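You operate a simulated robot arm through the tools that you are given. There is no shell and no other tool. Be economical: measure what you need, move in short steps, check, and stop when the job is done.

You are at the controls of a simulated robot arm. One attempt, no reset.

Task
Take the sensor from the drainer by the tap and put it on the red tray there.

It is judged by the outcome, as a careful person would: the job done as asked, and still so three seconds after it is handed in. It fails if anything else is knocked over, pushed out of place, dropped, spilled or broken.

Robot
A 7-joint arm with a two-finger parallel gripper, fixed in place. Base frame: the origin is at the foot of the arm, x ahead of it, y to its left, z up; the work surface is at about z = 88. Lengths are in cm, angles in rad, forces in N, time in s.
With the tool pointing down near the work surface it reaches from about 30 to 70 cm from the base axis. Its first joint turns from -1.152 to 1.152 rad. Payload 1.57 kg.
The TCP is the grasp point between the finger pads, 3 cm short of the fingertips. In the tool frame z runs along the fingers and y along their closing line. The gripper opens to 11 cm. The fingers are 2.4 cm wide and 1.2 cm thick; the gripper's body (4.8 by 11.2 cm) begins 7.8 cm behind the TCP.
Orientation is that of the tool frame in the base frame, as a unit quaternion [x, y, z, w]. With the fingers straight down and closing along the base's y, the tool's x points along the base's -x, its y along +y and its z along -z.

Tools
- The arm moves only by the tool servo_tool. Its argument "rows" is a list of rows, each an object of numbers (a shift or turn left out is 0, a gripper value left out holds the last): "tx", "ty", "tz": the shift along the base's x, y, z in units of 100 mm (1.0 is 100 mm); "yaw": the turn about the base's z in units of 120 degrees (1.0 is 120 degrees); "grip": the opening, from 0 (shut) to 1 (fully open). In form: [{"tx": .., "ty": .., "tz": .., "yaw": .., "grip": ..}, ...]. A call has 1 to 10 rows; each row is the pose to reach, as a shift and turn from the pose commanded when the call began. A call with a number of a shift or a turn outside -1 to 1 is refused whole. Each row takes 0.2 s and may step no farther than 5 cm and 0.15 rad from the row before; otherwise, or with a gripper value out of range, the whole call is refused. A pose out of reach is approached as far as the arm can. The call stops where the force on the tool passes 40 N (or 10 N more than at its start, if that is more) or the arm is blocked; 0.2 s more then pass. Each finger travels about 10.8 cm/s and halts on what it meets, pressing with about 40 N; the grip force reading is that of the motor and also rises with nothing between the fingers. The clock runs only during rows and for 0.2 s after the last one: add rows that repeat a pose to give the fingers time. It gives the time, the measured TCP pose, the force on the tool (base axes), the opening and the grip force at its end, in the units of the frame above (readings bear some noise), and new pictures: "show" is both (left out), scene, wrist or none.
- Cameras (640 x 400 px; columns grow to the right, rows downward): "scene" is fixed at [17.9, -39.1, 141.04]; the picture's right is [0.71, -0.70, 0.00], its down [-0.38, -0.39, -0.84] and it looks along [0.59, 0.60, -0.55] (base axes); focal length 376 px, centre (320, 200). "wrist" rides on the gripper at [7, 1.6, -14.1] in the tool frame; the picture's right is [-0.23, 0.97, 0.00], its down [-0.86, -0.20, -0.48] and it looks along [-0.47, -0.11, 0.88] (tool axes); focal length 222 px, centre (320, 200). There is no depth. A picture from a camera that has moved, and an enlarged one, comes with that camera's place and axes in the base frame and with its lens. The place of the scene camera against the robot may be out by one fixed shift of up to 1.2 cm in any direction.
- zoom(camera, box): a new picture of the part [left, top, right, bottom] of that camera's present view, enlarged. It takes no simulated time.
- sign_off(): hands the job in; it is judged then, once.

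Go step by step. Nothing tells you positions but the pictures and the camera data: compare them with the known pose of the tool, close in by small moves and look again before you grip or let go. The budget is 90 turns and 170 pictures, counting those below and the enlarged ones. Unless the task says otherwise, let go and move clear before handing in, and close with one line.

The tools are called as name(argument=value, ...) on one line, values as JSON. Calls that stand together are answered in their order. servo_tool: Moves the arm, as the interface text tells. Its arguments: {"type":"object","properties":{"rows":{"type":"array","items":{"type":"object","properties":{"tx":{"type":"number"},"ty":{"type":"number"},"tz":{"type":"number"},"yaw":{"type":"number"},"grip":{"type":"number"}}}},"show":{"type":"string","enum":["both","scene","wrist","none"]}},"required":["rows"]} The other tools are called the same way: zoom (camera, box) takes an enlarged picture of a part of a camera's view; sign_off () hands the job in.

At the start:

```text
time: 0.0
tcp_pos: [38.98, -14.06, 113.71]
orientation: [0.0, 1.0, 0.0, 0.0]
wrist_force: [0.2, 0.1, 0.0]
grip_width: 10.99
finger_force: 0.0
```

scene: 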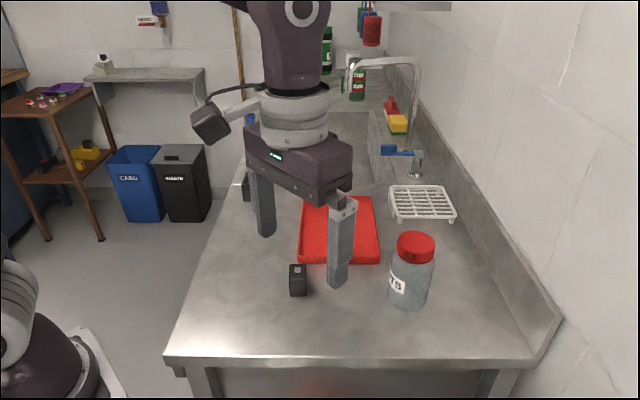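
wrist: 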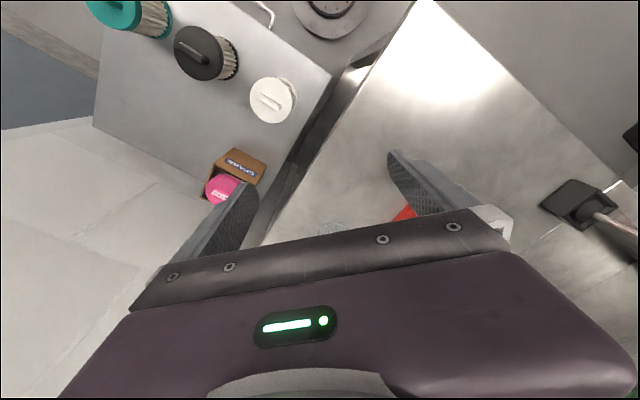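

I see a white drainer near the tap, a red tray, a small dark box on the worktop and a jar. I'll zoom in to find the sensor.

zoom(camera="scene", box=[360, 120, 480, 240])

zoom(camera="scene", box=[240, 180, 460, 320])

zoom(camera="scene", box=[310, 0, 450, 160])

```text
3.33 times, centred on (420, 180) of scene
camera zoom: at [17.9, -39.1, 141.04], right [0.71, -0.7, 0.0], down [-0.38, -0.39, -0.84], along [0.59, 0.6, -0.55], focal length 1253 px, centre (-13, 267)
```

zoom: 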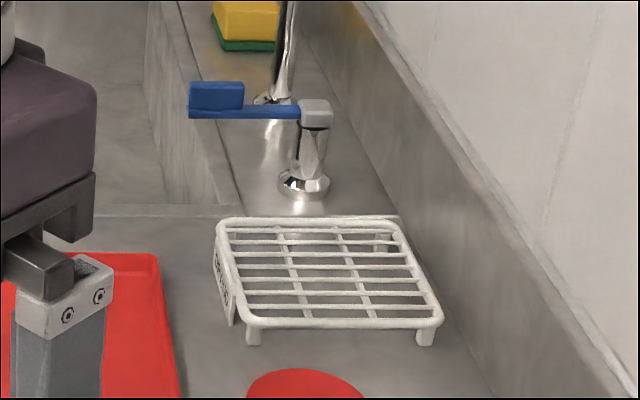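

```text
2.86 times, centred on (350, 250) of scene
camera zoom: at [17.9, -39.1, 141.04], right [0.71, -0.7, 0.0], down [-0.38, -0.39, -0.84], along [0.59, 0.6, -0.55], focal length 1074 px, centre (234, 57)
```

zoom: 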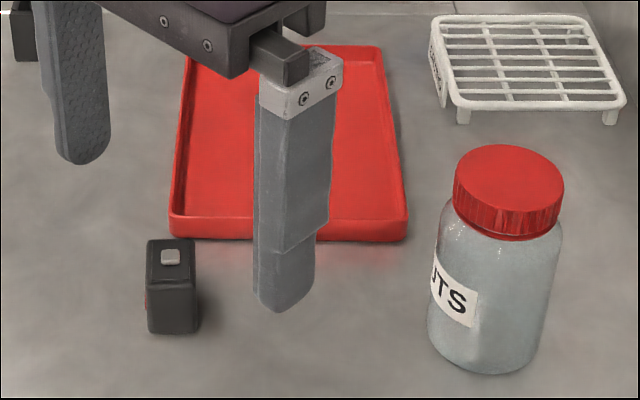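

```text
2.50 times, centred on (380, 80) of scene
camera zoom: at [17.9, -39.1, 141.04], right [0.71, -0.7, 0.0], down [-0.38, -0.39, -0.84], along [0.59, 0.6, -0.55], focal length 940 px, centre (170, 500)
```

zoom: 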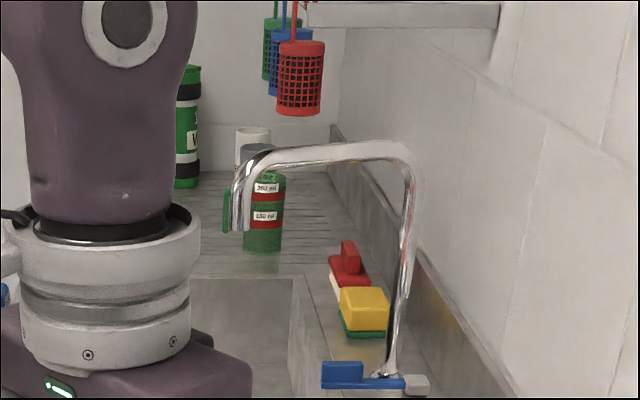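

The rack looks empty from here, so I'll look closer at it and at the dark box.

zoom(camera="scene", box=[384, 178, 464, 228])

zoom(camera="scene", box=[280, 255, 328, 303])

zoom(camera="wrist", box=[80, 0, 360, 240])

zoom(camera="wrist", box=[300, 100, 640, 260])

```text
8.00 times, centred on (424, 203) of scene
camera zoom: at [17.9, -39.1, 141.04], right [0.71, -0.7, 0.0], down [-0.38, -0.39, -0.84], along [0.59, 0.6, -0.55], focal length 3006 px, centre (-512, 176)
```

zoom: 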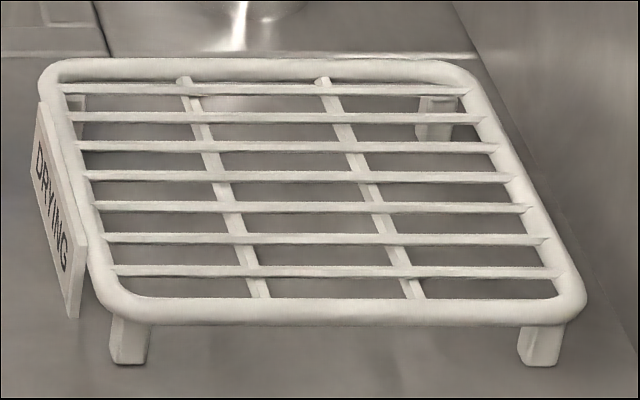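

```text
8.33 times, centred on (304, 279) of scene
camera zoom: at [17.9, -39.1, 141.04], right [0.71, -0.7, 0.0], down [-0.38, -0.39, -0.84], along [0.59, 0.6, -0.55], focal length 3132 px, centre (453, -458)
```

zoom: 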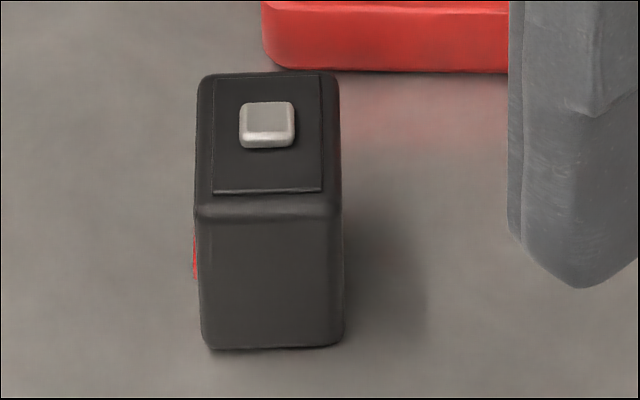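

```text
1.67 times, centred on (220, 120) of wrist
camera zoom: at [32.11, -12.59, 127.82], right [0.23, 0.97, 0.0], down [0.86, -0.2, 0.48], along [0.47, -0.11, -0.88], focal length 370 px, centre (487, 333)
```

zoom: 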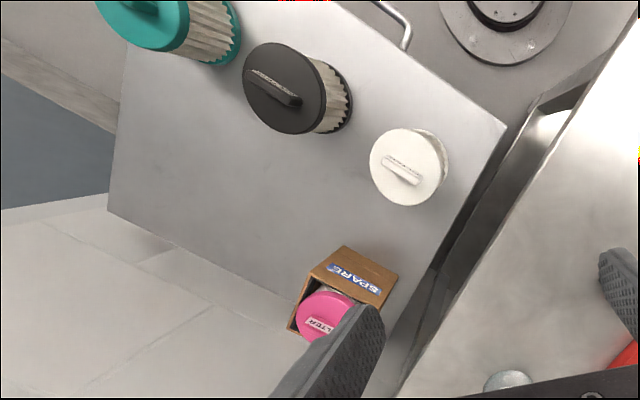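

```text
1.88 times, centred on (470, 180) of wrist
camera zoom: at [32.11, -12.59, 127.82], right [0.23, 0.97, 0.0], down [0.86, -0.2, 0.48], along [0.47, -0.11, -0.88], focal length 418 px, centre (38, 238)
```

zoom: 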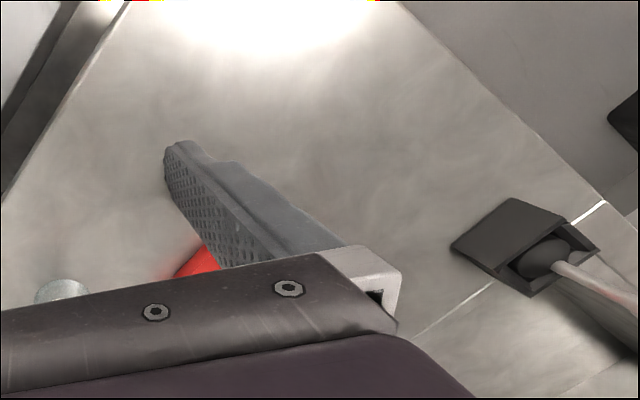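

The drainer is empty; the only sensor-like thing so far is the small dark box, at about (50, 0). I'll shift the gripper left to see it with the wrist camera, and to reveal what the arm hides.

servo_tool(rows=[{"ty": 0.4}, {"ty": 0.8}, {"ty": 1.0}, {"ty": 1.0}])

```text
time: 1.0
tcp_pos: [39.13, -4.15, 113.9]
orientation: [0.0, 1.0, 0.0, -0.001]
wrist_force: [0.2, 0.2, 0.3]
grip_width: 10.99
finger_force: 0.2
camera wrist: at [32.18, -2.52, 128.0], right [0.23, 0.97, 0.0], down [0.86, -0.2, 0.48], along [0.47, -0.11, -0.88], focal length 222 px, centre (320, 200)
```

scene: 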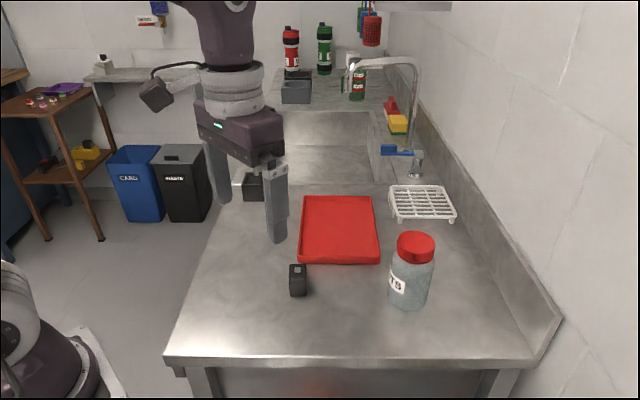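
wrist: 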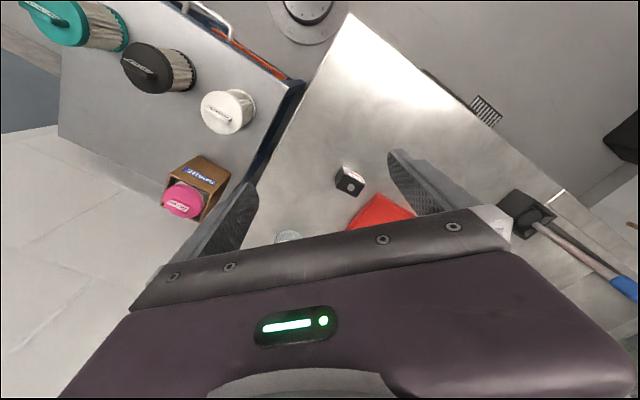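

More is visible now: a dark object on the left edge of the bench and a grey box farther off. I'll zoom on these and on the small box.

zoom(camera="scene", box=[200, 130, 320, 220])

zoom(camera="scene", box=[260, 10, 400, 120])

zoom(camera="wrist", box=[310, 150, 390, 210])

zoom(camera="wrist", box=[400, 60, 640, 260])

```text
4.44 times, centred on (260, 175) of scene
camera zoom: at [17.9, -39.09, 141.04], right [0.71, -0.7, 0.0], down [-0.38, -0.39, -0.84], along [0.59, 0.6, -0.55], focal length 1670 px, centre (587, 311)
```

zoom: 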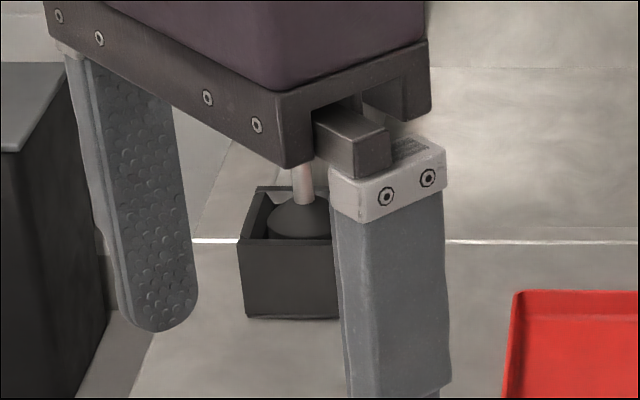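

```text
3.64 times, centred on (330, 65) of scene
camera zoom: at [17.9, -39.09, 141.04], right [0.71, -0.7, 0.0], down [-0.38, -0.39, -0.84], along [0.59, 0.6, -0.55], focal length 1367 px, centre (284, 691)
```

zoom: 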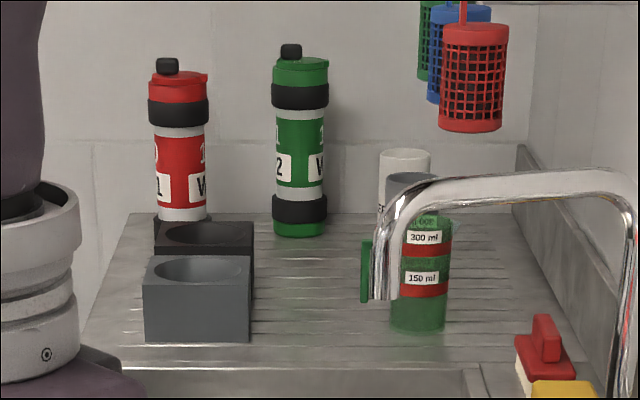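

```text
6.67 times, centred on (350, 180) of wrist
camera zoom: at [32.18, -2.52, 128.0], right [0.23, 0.97, 0.0], down [0.86, -0.2, 0.48], along [0.47, -0.11, -0.88], focal length 1481 px, centre (120, 333)
```

zoom: 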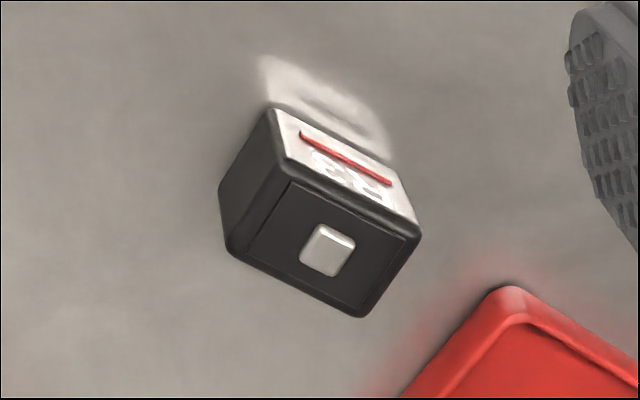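

```text
2.00 times, centred on (520, 160) of wrist
camera zoom: at [32.18, -2.52, 128.0], right [0.23, 0.97, 0.0], down [0.86, -0.2, 0.48], along [0.47, -0.11, -0.88], focal length 444 px, centre (-80, 280)
```

zoom: 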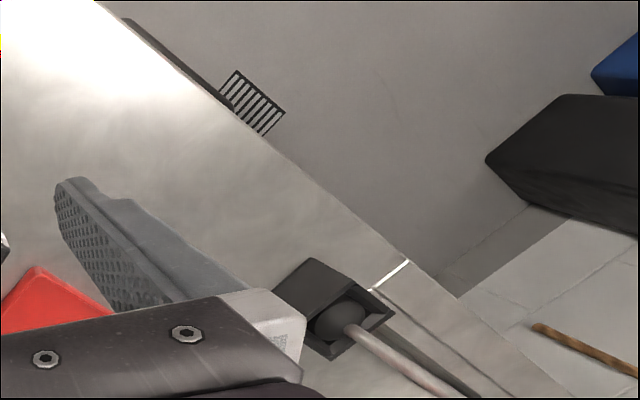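

The small dark box is at about (50, -1), standing by the red tray, with a label and a display bar on its side. I'll get closer to read the label before deciding.

servo_tool(rows=[{"tx": 0.1, "ty": 0.3, "tz": -0.3}, {"tx": 0.2, "ty": 0.6, "tz": -0.6}, {"tx": 0.3, "ty": 0.8, "tz": -0.9}, {"tx": 0.3, "ty": 0.8, "tz": -0.9}], show="none")

zoom(camera="wrist", box=[240, 130, 400, 230])

```text
time: 2.0
tcp_pos: [42.19, 3.99, 104.77]
orientation: [0.0, 1.0, 0.0, 0.0]
wrist_force: [-0.5, 0.3, 0.6]
grip_width: 10.99
finger_force: 0.0
```

```text
4.00 times, centred on (320, 180) of wrist
camera zoom: at [35.11, 5.53, 118.76], right [0.23, 0.97, 0.0], down [0.86, -0.2, 0.48], along [0.47, -0.11, -0.88], focal length 888 px, centre (320, 280)
```

zoom: 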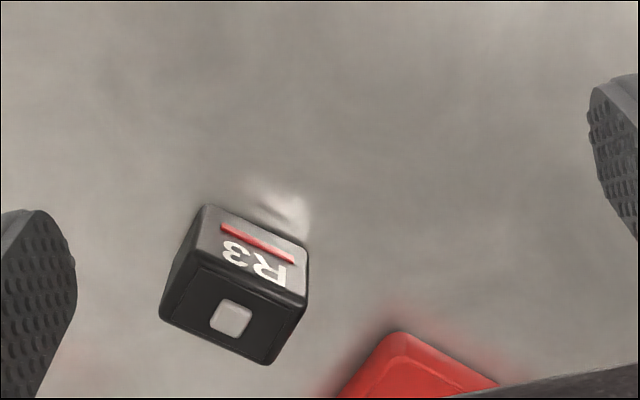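

The box is marked "R3" with a red band: a small sensor unit standing on the drainer board beside the tray. Before gripping I'll check behind the jar for another candidate and get a view of the tray.

servo_tool(rows=[{"tz": 0.4}, {"tz": 0.8}, {"tx": 0.4, "tz": 0.9}, {"tx": 0.7, "ty": -0.2, "tz": 0.9}, {"tx": 1.0, "ty": -0.5, "tz": 0.9}, {"tx": 1.0, "ty": -0.8, "tz": 0.9}, {"tx": 1.0, "ty": -0.8, "tz": 0.9}])

```text
time: 3.6
tcp_pos: [52.11, -4.14, 113.59]
orientation: [0.0, 1.0, 0.0, 0.0]
wrist_force: [0.0, -0.6, -0.2]
grip_width: 10.98
finger_force: 0.1
camera wrist: at [45.02, -2.67, 127.65], right [0.23, 0.97, 0.0], down [0.86, -0.2, 0.48], along [0.47, -0.11, -0.88], focal length 222 px, centre (320, 200)
```

scene: 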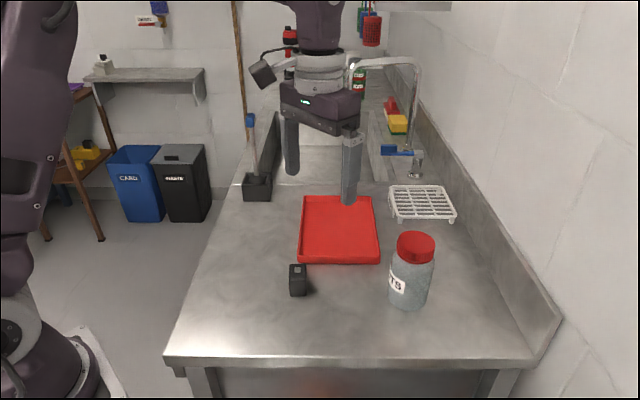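
wrist: 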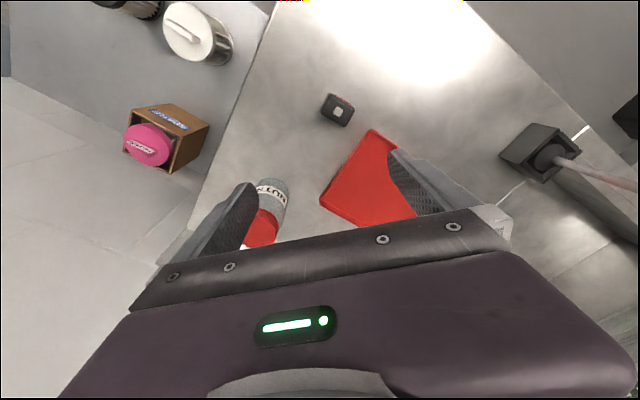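

Nothing else shows around the jar, so the R3 unit is the sensor. I'll go above it and turn about 48° so the fingers close across its narrow side.

servo_tool(rows=[{"tx": -0.1, "ty": 0.15, "yaw": 0.068}, {"tx": -0.21, "ty": 0.29, "yaw": 0.136}, {"tx": -0.21, "ty": 0.29, "tz": -0.2, "yaw": 0.204}, {"tx": -0.21, "ty": 0.29, "tz": -0.4, "yaw": 0.272}, {"tx": -0.21, "ty": 0.29, "tz": -0.6, "yaw": 0.34}, {"tx": -0.21, "ty": 0.29, "tz": -0.8, "yaw": 0.4}, {"tx": -0.21, "ty": 0.29, "tz": -0.8, "yaw": 0.4}])

```text
time: 5.2
tcp_pos: [49.93, -1.2, 105.72]
orientation: [-0.407, 0.913, 0.0, 0.0]
wrist_force: [0.2, -0.1, 0.9]
grip_width: 10.97
finger_force: 0.0
camera wrist: at [44.06, -5.43, 119.77], right [-0.57, 0.82, 0.0], down [0.72, 0.5, 0.48], along [0.39, 0.27, -0.88], focal length 222 px, centre (320, 200)
```

scene: 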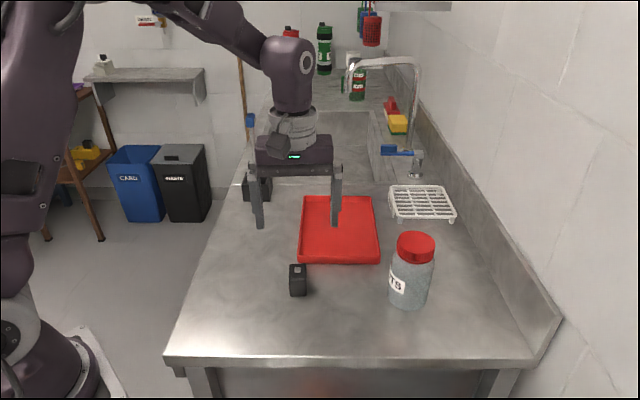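
wrist: 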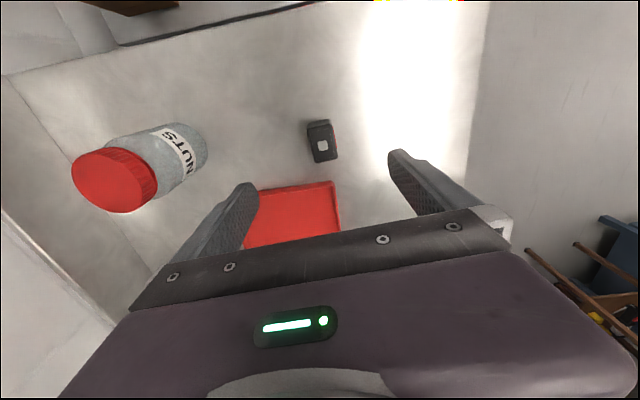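

The sensor lies nearly below the gripper. Zooming to refine position and angle.

zoom(camera="wrist", box=[280, 110, 376, 170])

```text
6.67 times, centred on (328, 140) of wrist
camera zoom: at [44.06, -5.43, 119.77], right [-0.57, 0.82, 0.0], down [0.72, 0.5, 0.48], along [0.39, 0.27, -0.88], focal length 1481 px, centre (267, 600)
```

zoom: 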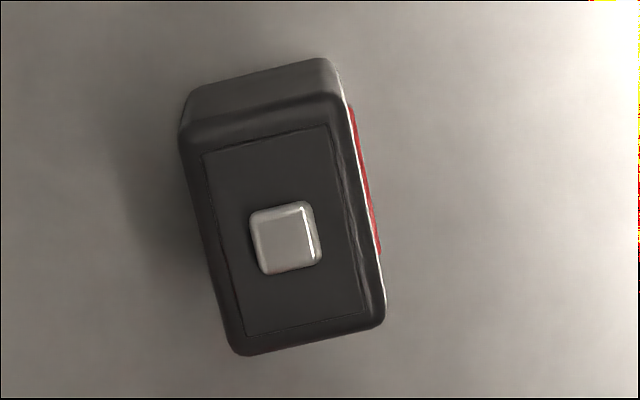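

Sensor centre is about (49.7, -1.1), the top at z ≈ 92, and the yaw matches. I'll descend part way with a narrower opening and check.

servo_tool(rows=[{"tx": -0.03, "ty": 0.01, "tz": -0.3, "grip": 0.65}, {"tx": -0.03, "ty": 0.01, "tz": -0.6}, {"tx": -0.03, "ty": 0.01, "tz": -0.9}, {"tx": -0.03, "ty": 0.01, "tz": -0.9}])

zoom(camera="scene", box=[250, 200, 380, 310])

```text
time: 6.2
tcp_pos: [49.53, -1.0, 96.61]
orientation: [-0.407, 0.914, 0.0, 0.0]
wrist_force: [-0.4, 0.4, -0.1]
grip_width: 7.16
finger_force: 0.1
camera wrist: at [43.82, -5.19, 110.72], right [-0.57, 0.82, 0.0], down [0.72, 0.5, 0.48], along [0.39, 0.27, -0.88], focal length 222 px, centre (320, 200)
```

scene: 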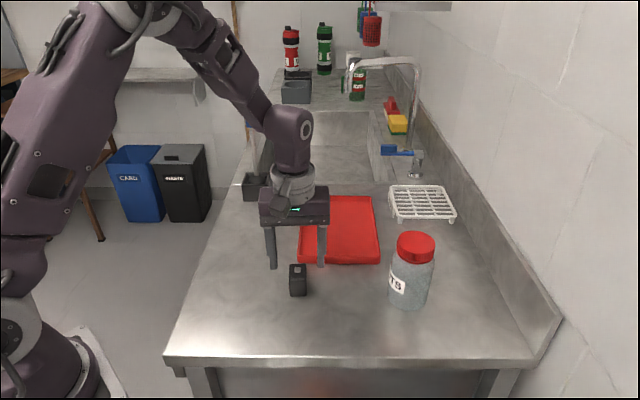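
wrist: 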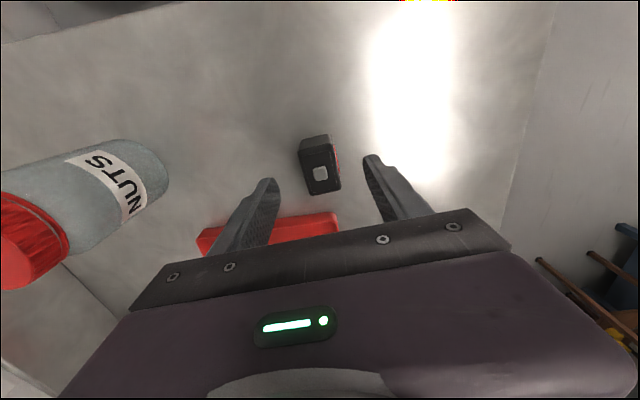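

```text
3.64 times, centred on (315, 255) of scene
camera zoom: at [17.9, -39.1, 141.04], right [0.71, -0.7, 0.0], down [-0.38, -0.39, -0.84], along [0.59, 0.6, -0.55], focal length 1367 px, centre (338, 0)
```

zoom: 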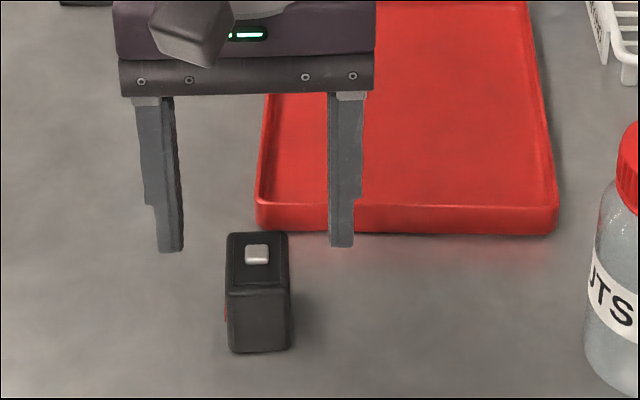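

Alignment holds: the button sits on the tool axis at (49.7, -1.1). Descending and closing.

servo_tool(rows=[{"tx": 0.01, "tz": -0.2}, {"tx": 0.01, "tz": -0.4}, {"tx": 0.01, "tz": -0.46}, {"tx": 0.01, "tz": -0.46, "grip": 0.35}, {"tx": 0.01, "tz": -0.46, "grip": 0.2}, {"tx": 0.01, "tz": -0.46, "grip": 0.15}, {"tx": 0.01, "tz": -0.46, "grip": 0.15}])

```text
time: 7.8
tcp_pos: [49.66, -1.08, 92.24]
orientation: [-0.407, 0.914, 0.0, -0.001]
wrist_force: [-0.1, -0.2, -0.2]
grip_width: 3.09
finger_force: 40.1
camera wrist: at [43.93, -5.28, 106.21], right [-0.57, 0.82, 0.0], down [0.72, 0.5, 0.48], along [0.39, 0.27, -0.88], focal length 222 px, centre (320, 200)
```

scene: 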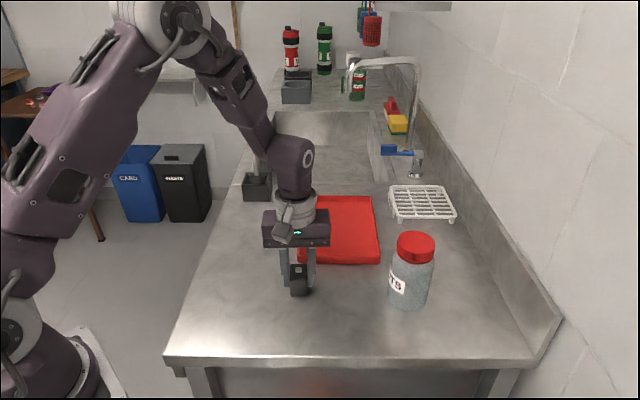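
wrist: 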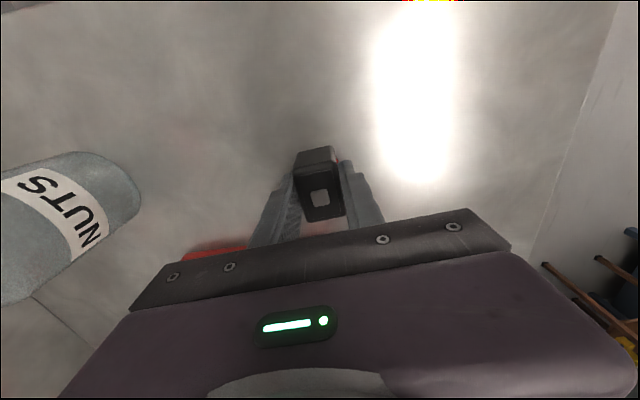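

It is gripped (3.1 cm, 40 N). Lifting and moving over the tray.

servo_tool(rows=[{"tz": 0.2}, {"tz": 0.5}, {"tz": 0.8}, {"tx": 0.3, "ty": 0.1, "tz": 0.8}, {"tx": 0.6, "ty": 0.2, "tz": 0.8}, {"tx": 0.8, "ty": 0.35, "tz": 0.8}, {"tx": 1.0, "ty": 0.5, "tz": 0.8}, {"tx": 1.0, "ty": 0.5, "tz": 0.8}])

```text
time: 9.6
tcp_pos: [59.71, 4.02, 100.17]
orientation: [-0.407, 0.913, 0.0, 0.0]
wrist_force: [0.0, 0.6, -0.3]
grip_width: 1.66
finger_force: 0.0
camera wrist: at [53.93, -0.25, 114.15], right [-0.57, 0.82, 0.0], down [0.72, 0.5, 0.48], along [0.39, 0.27, -0.88], focal length 222 px, centre (320, 200)
```

scene: 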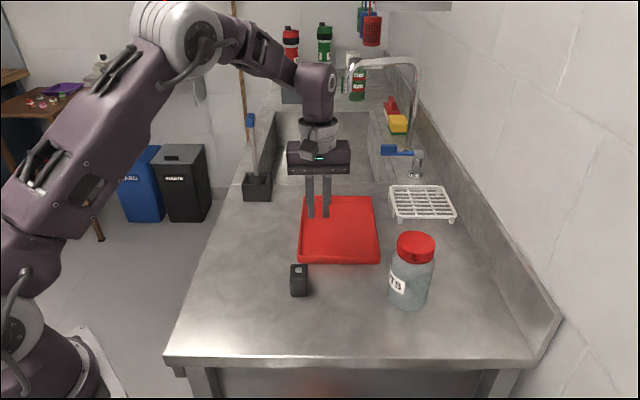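
wrist: 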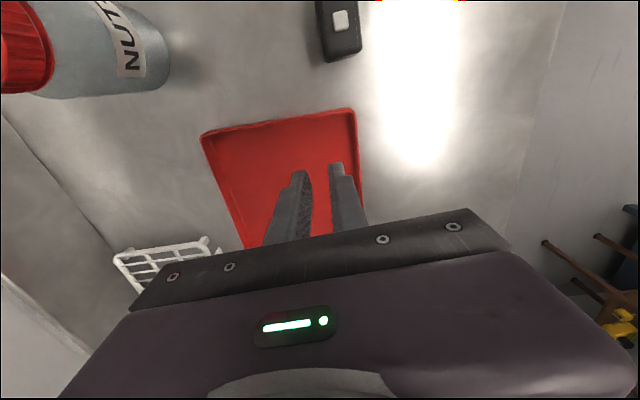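

The sensor slipped out and is still standing close to its place; the fingers are empty. I'll open, go back above it and look again.

servo_tool(rows=[{"tx": -0.3, "ty": -0.15, "tz": 0.1}, {"tx": -0.6, "ty": -0.3, "tz": 0.1}, {"tx": -0.9, "ty": -0.45, "tz": 0.1}, {"tx": -1.0, "ty": -0.5, "tz": 0.1, "grip": 0.4}, {"tx": -1.0, "ty": -0.5, "tz": 0.1, "grip": 0.65}, {"tx": -1.0, "ty": -0.5, "tz": 0.1}], show="none")

zoom(camera="wrist", box=[272, 120, 384, 190])

zoom(camera="scene", box=[270, 250, 334, 300])

```text
time: 11.0
tcp_pos: [49.57, -1.25, 101.19]
orientation: [-0.407, 0.913, 0.0, -0.001]
wrist_force: [-0.6, -0.2, 0.2]
grip_width: 7.15
finger_force: 0.0
```

```text
5.71 times, centred on (328, 155) of wrist
camera zoom: at [43.74, -5.43, 115.19], right [-0.57, 0.82, 0.0], down [0.72, 0.5, 0.48], along [0.39, 0.27, -0.88], focal length 1269 px, centre (274, 457)
```

zoom: 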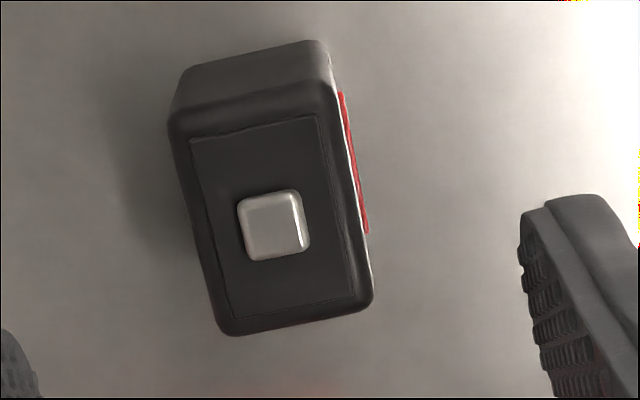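

```text
8.00 times, centred on (302, 275) of scene
camera zoom: at [17.9, -39.1, 141.04], right [0.71, -0.7, 0.0], down [-0.38, -0.39, -0.84], along [0.59, 0.6, -0.55], focal length 3006 px, centre (464, -400)
```

zoom: 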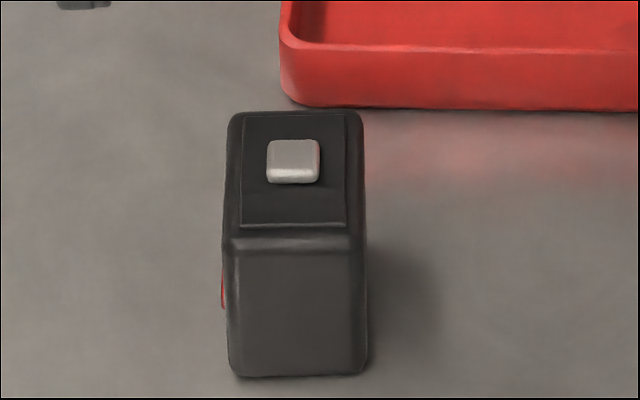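

It is still upright at about (49.8, -1.2). I'll grip lower, close fully, then test with a slow small lift.

servo_tool(rows=[{"tx": 0.02, "tz": -0.3}, {"tx": 0.02, "tz": -0.6}, {"tx": 0.02, "tz": -0.8}, {"tx": 0.02, "tz": -0.92}, {"tx": 0.02, "tz": -0.98}, {"tx": 0.02, "tz": -0.98}], show="none")

zoom(camera="scene", box=[250, 210, 350, 310])

```text
time: 12.4
tcp_pos: [49.85, -1.26, 91.44]
orientation: [-0.407, 0.913, 0.0, 0.0]
wrist_force: [0.5, -0.9, 0.1]
grip_width: 7.16
finger_force: 0.0
```

```text
4.00 times, centred on (300, 260) of scene
camera zoom: at [17.9, -39.1, 141.04], right [0.71, -0.7, 0.0], down [-0.38, -0.39, -0.84], along [0.59, 0.6, -0.55], focal length 1503 px, centre (400, -40)
```

zoom: 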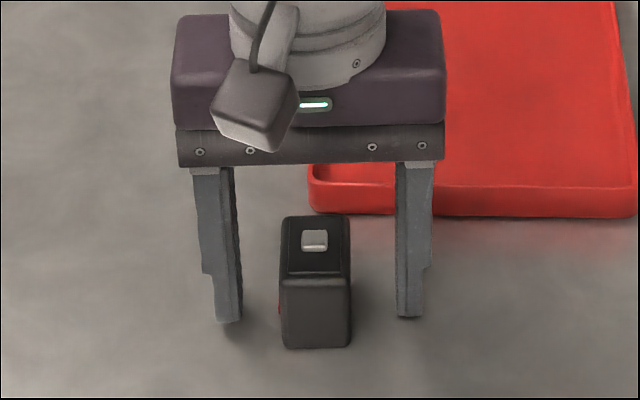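

The fingers straddle it well, near the surface. Closing and lifting slightly.

servo_tool(rows=[{"grip": 0.3}, {"grip": 0.0}, {"grip": 0.0}, {"grip": 0.0}, {"grip": 0.0}], show="none")

servo_tool(rows=[{"tz": 0.03}, {"tz": 0.07}, {"tz": 0.11}, {"tz": 0.15}], show="wrist")

zoom(camera="scene", box=[250, 210, 350, 310])

```text
time: 13.6
tcp_pos: [49.83, -1.36, 91.56]
orientation: [-0.406, 0.914, 0.0, 0.0]
wrist_force: [0.0, 0.3, -0.9]
grip_width: 3.12
finger_force: 39.8
```

```text
time: 14.6
tcp_pos: [49.76, -1.14, 92.9]
orientation: [-0.407, 0.914, 0.0, -0.001]
wrist_force: [-0.1, 0.2, -1.2]
grip_width: 3.14
finger_force: 39.9
camera wrist: at [44.04, -5.3, 106.95], right [-0.57, 0.82, 0.0], down [0.72, 0.5, 0.48], along [0.39, 0.27, -0.88], focal length 222 px, centre (320, 200)
```

wrist: 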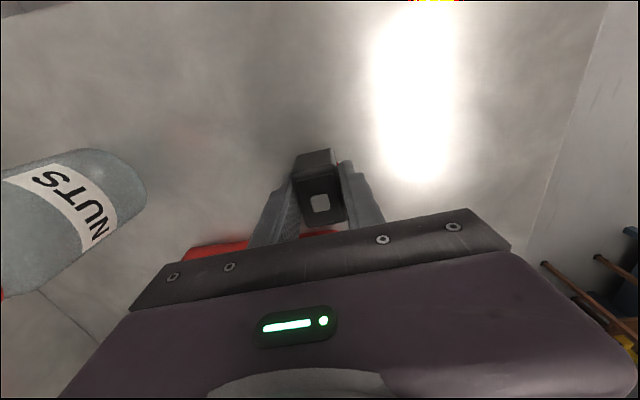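

```text
4.00 times, centred on (300, 260) of scene
camera zoom: at [17.9, -39.1, 141.04], right [0.71, -0.7, 0.0], down [-0.38, -0.39, -0.84], along [0.59, 0.6, -0.55], focal length 1503 px, centre (400, -40)
```

zoom: 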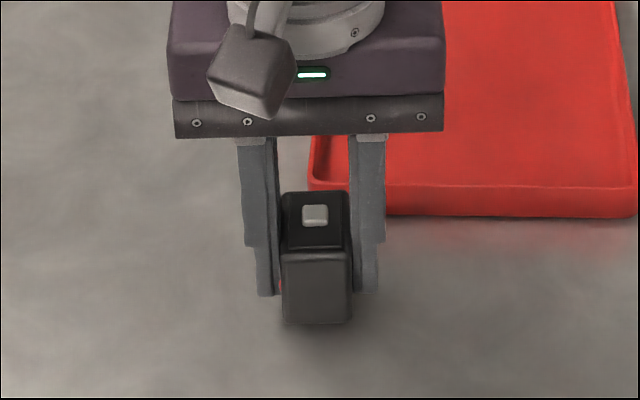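

It is lifting with the gripper this time. I'll raise a little further, slowly, and check for creep.

servo_tool(rows=[{"tz": 0.06}, {"tz": 0.12}, {"tz": 0.18}, {"tz": 0.2}, {"tz": 0.2}], show="none")

zoom(camera="scene", box=[250, 200, 350, 300])

```text
time: 15.8
tcp_pos: [49.93, -1.02, 94.85]
orientation: [-0.406, 0.914, 0.0, 0.0]
wrist_force: [0.9, -0.6, -1.1]
grip_width: 3.14
finger_force: 40.3
```

```text
4.00 times, centred on (300, 250) of scene
camera zoom: at [17.9, -39.1, 141.04], right [0.71, -0.7, 0.0], down [-0.38, -0.39, -0.84], along [0.59, 0.6, -0.55], focal length 1503 px, centre (400, 0)
```

zoom: 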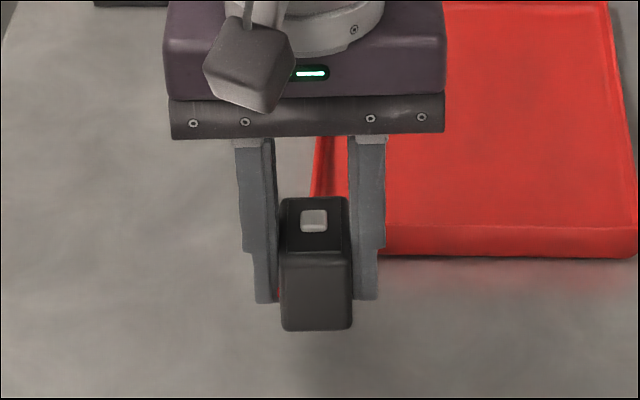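

No creep; the hold is firm. I'll raise 2 cm more and travel gently toward the tray.

servo_tool(rows=[{"tz": 0.1}, {"tz": 0.2}, {"tx": 0.1, "ty": 0.03, "tz": 0.25}, {"tx": 0.22, "ty": 0.06, "tz": 0.25}, {"tx": 0.34, "ty": 0.1, "tz": 0.25}, {"tx": 0.46, "ty": 0.13, "tz": 0.25}, {"tx": 0.58, "ty": 0.16, "tz": 0.25}, {"tx": 0.7, "ty": 0.2, "tz": 0.25}, {"tx": 0.8, "ty": 0.23, "tz": 0.25}], show="scene")

```text
time: 17.8
tcp_pos: [58.12, 1.17, 97.21]
orientation: [-0.406, 0.914, 0.0, 0.0]
wrist_force: [1.2, -0.6, -0.6]
grip_width: 3.13
finger_force: 40.6
```

scene: 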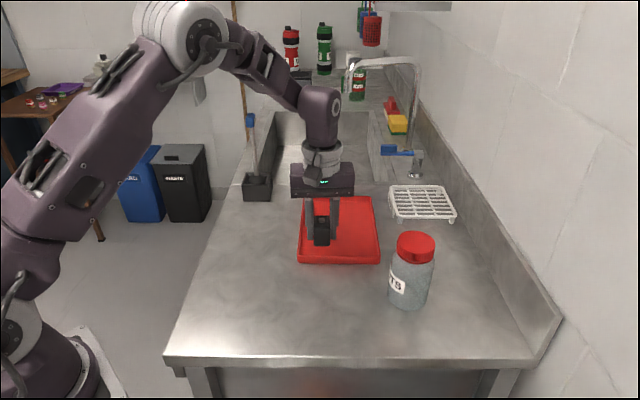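

Still held. Moving the last few centimetres to over the tray's interior.

servo_tool(rows=[{"tx": 0.12, "ty": 0.04}, {"tx": 0.24, "ty": 0.08}, {"tx": 0.36, "ty": 0.12}, {"tx": 0.48, "ty": 0.16}, {"tx": 0.55, "ty": 0.18}, {"tx": 0.55, "ty": 0.18}])

zoom(camera="scene", box=[280, 170, 400, 280])

```text
time: 19.2
tcp_pos: [63.47, 2.92, 97.27]
orientation: [-0.407, 0.914, 0.001, 0.0]
wrist_force: [0.2, -0.7, -0.8]
grip_width: 3.13
finger_force: 39.5
camera wrist: at [57.56, -1.26, 111.36], right [-0.57, 0.82, 0.0], down [0.72, 0.5, 0.48], along [0.39, 0.27, -0.88], focal length 222 px, centre (320, 200)
```

scene: 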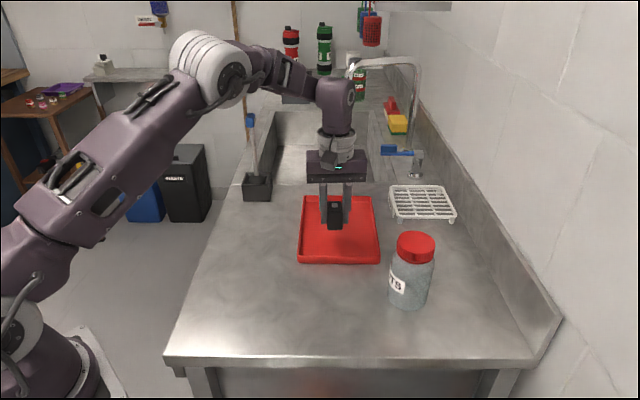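
wrist: 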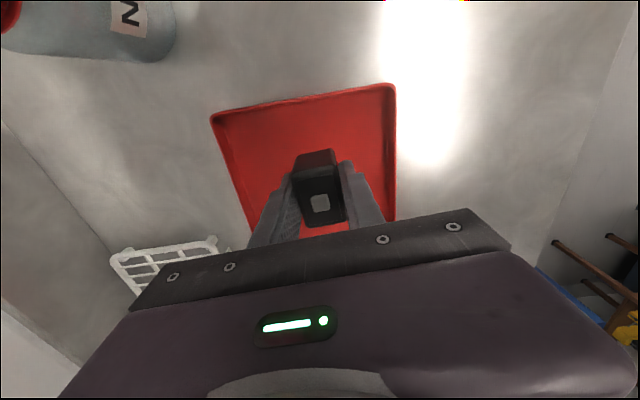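

```text
3.64 times, centred on (340, 225) of scene
camera zoom: at [17.9, -39.09, 141.04], right [0.71, -0.7, 0.0], down [-0.38, -0.39, -0.84], along [0.59, 0.6, -0.55], focal length 1367 px, centre (247, 109)
```

zoom: 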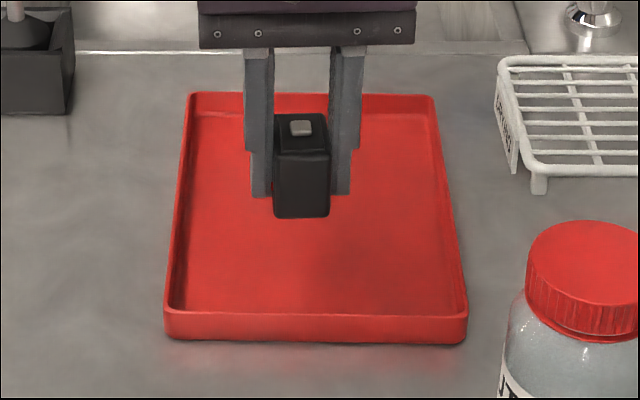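

The sensor is above the tray's interior. Lowering to just above the expected floor.

servo_tool(rows=[{"tz": -0.12}, {"tz": -0.24}, {"tz": -0.34}, {"tz": -0.42}, {"tz": -0.47}, {"tz": -0.47}], show="none")

servo_tool(rows=[{"tz": -0.02}, {"tz": -0.04}, {"tz": -0.04}], show="none")

zoom(camera="scene", box=[280, 170, 400, 280])

```text
time: 20.6
tcp_pos: [63.41, 3.04, 92.64]
orientation: [-0.407, 0.914, 0.0, 0.0]
wrist_force: [0.7, -0.4, -0.9]
grip_width: 3.13
finger_force: 40.3
```

```text
time: 21.4
tcp_pos: [63.49, 3.12, 92.28]
orientation: [-0.406, 0.914, -0.001, 0.0]
wrist_force: [-0.3, 1.2, -0.2]
grip_width: 3.12
finger_force: 40.0
```

```text
3.64 times, centred on (340, 225) of scene
camera zoom: at [17.9, -39.1, 141.04], right [0.71, -0.7, 0.0], down [-0.38, -0.39, -0.84], along [0.59, 0.6, -0.55], focal length 1367 px, centre (247, 109)
```

zoom: 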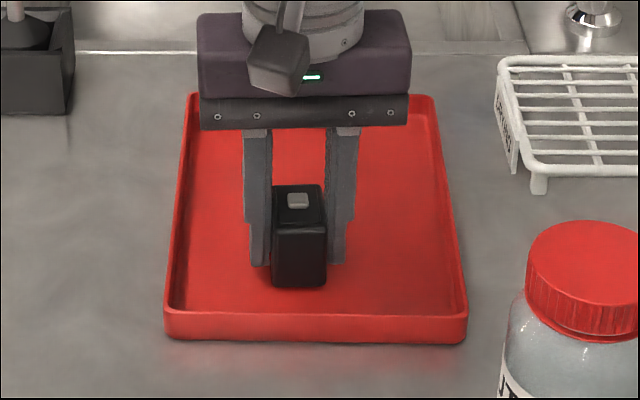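

Very near the floor, with no clear contact yet. A few millimetres more, feeling for force.

servo_tool(rows=[{"tz": -0.01}, {"tz": -0.02}, {"tz": -0.03}, {"tz": -0.03}], show="none")

```text
time: 22.4
tcp_pos: [63.43, 3.18, 91.86]
orientation: [-0.407, 0.913, 0.001, 0.0]
wrist_force: [0.1, 0.1, -0.6]
grip_width: 3.14
finger_force: 40.2
```

servo_tool(rows=[{"tz": -0.01}, {"tz": -0.02}, {"tz": -0.02}], show="none")

zoom(camera="scene", box=[310, 205, 380, 265])

```text
time: 23.2
tcp_pos: [63.55, 3.14, 92.04]
orientation: [-0.407, 0.913, 0.0, 0.001]
wrist_force: [-2.6, -0.2, 20.1]
grip_width: 3.13
finger_force: 39.7
```

```text
6.67 times, centred on (345, 235) of scene
camera zoom: at [17.86, -39.1, 141.04], right [0.71, -0.7, 0.0], down [-0.38, -0.39, -0.84], along [0.59, 0.6, -0.55], focal length 2505 px, centre (153, -33)
```

zoom: 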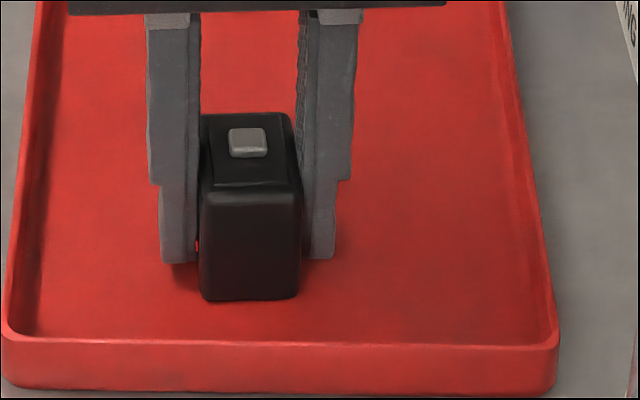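

Contact: 20 N, the sensor stands on the tray floor. I'll ease off a millimetre, open and rise.

servo_tool(rows=[{"tz": 0.015}, {"tz": 0.015, "grip": 0.33}, {"tz": 0.015, "grip": 0.4}, {"tz": 0.015, "grip": 0.5}, {"tz": 0.015, "grip": 0.5}, {"tz": 0.2}, {"tz": 0.5}, {"tz": 0.8}, {"tz": 1.0}, {"tz": 1.0}])

zoom(camera="scene", box=[280, 170, 400, 280])

```text
time: 25.4
tcp_pos: [63.39, 2.92, 101.76]
orientation: [-0.407, 0.913, 0.0, 0.0]
wrist_force: [-0.4, 0.7, -0.4]
grip_width: 5.51
finger_force: 0.1
camera wrist: at [57.53, -1.23, 115.81], right [-0.57, 0.82, 0.0], down [0.72, 0.5, 0.48], along [0.39, 0.27, -0.88], focal length 222 px, centre (320, 200)
```

scene: 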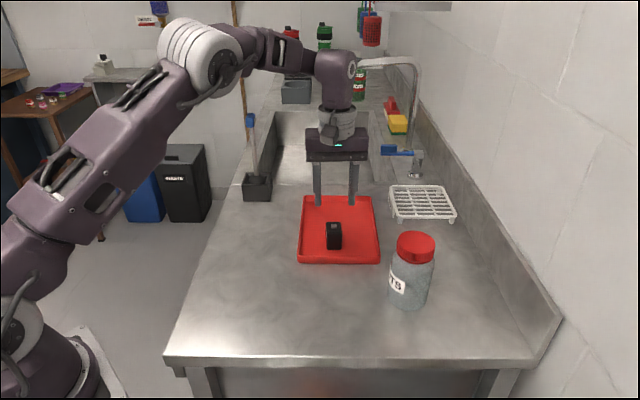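
wrist: 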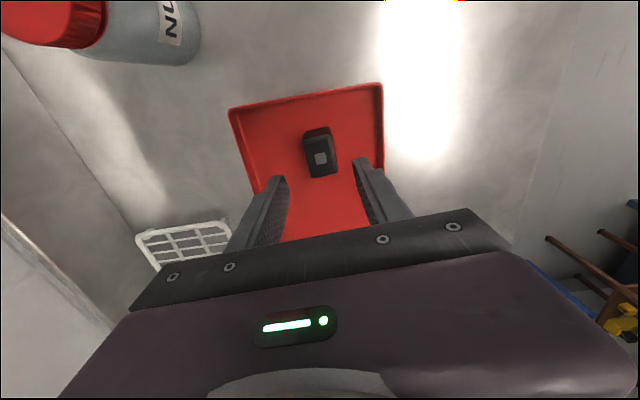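

```text
3.64 times, centred on (340, 225) of scene
camera zoom: at [17.9, -39.1, 141.04], right [0.71, -0.7, 0.0], down [-0.38, -0.39, -0.84], along [0.59, 0.6, -0.55], focal length 1367 px, centre (247, 109)
```

zoom: 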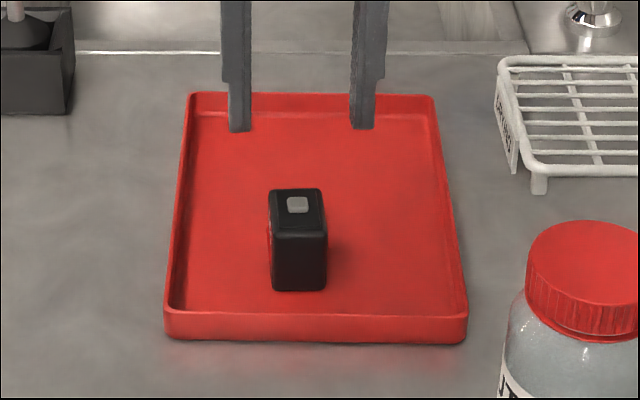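

The sensor stands upright on the red tray, the gripper is clear, and everything else looks undisturbed. Handing in.

sign_off()

```text
The job is handed in.
```

I put the R3 sensor upright on the red tray. The white rack by the tap was empty, so I took this unit from the steel top beside the tray, as the only sensor-like object I found. My first grip slipped and it dropped back upright near where it started; the second held, and nothing else was moved.
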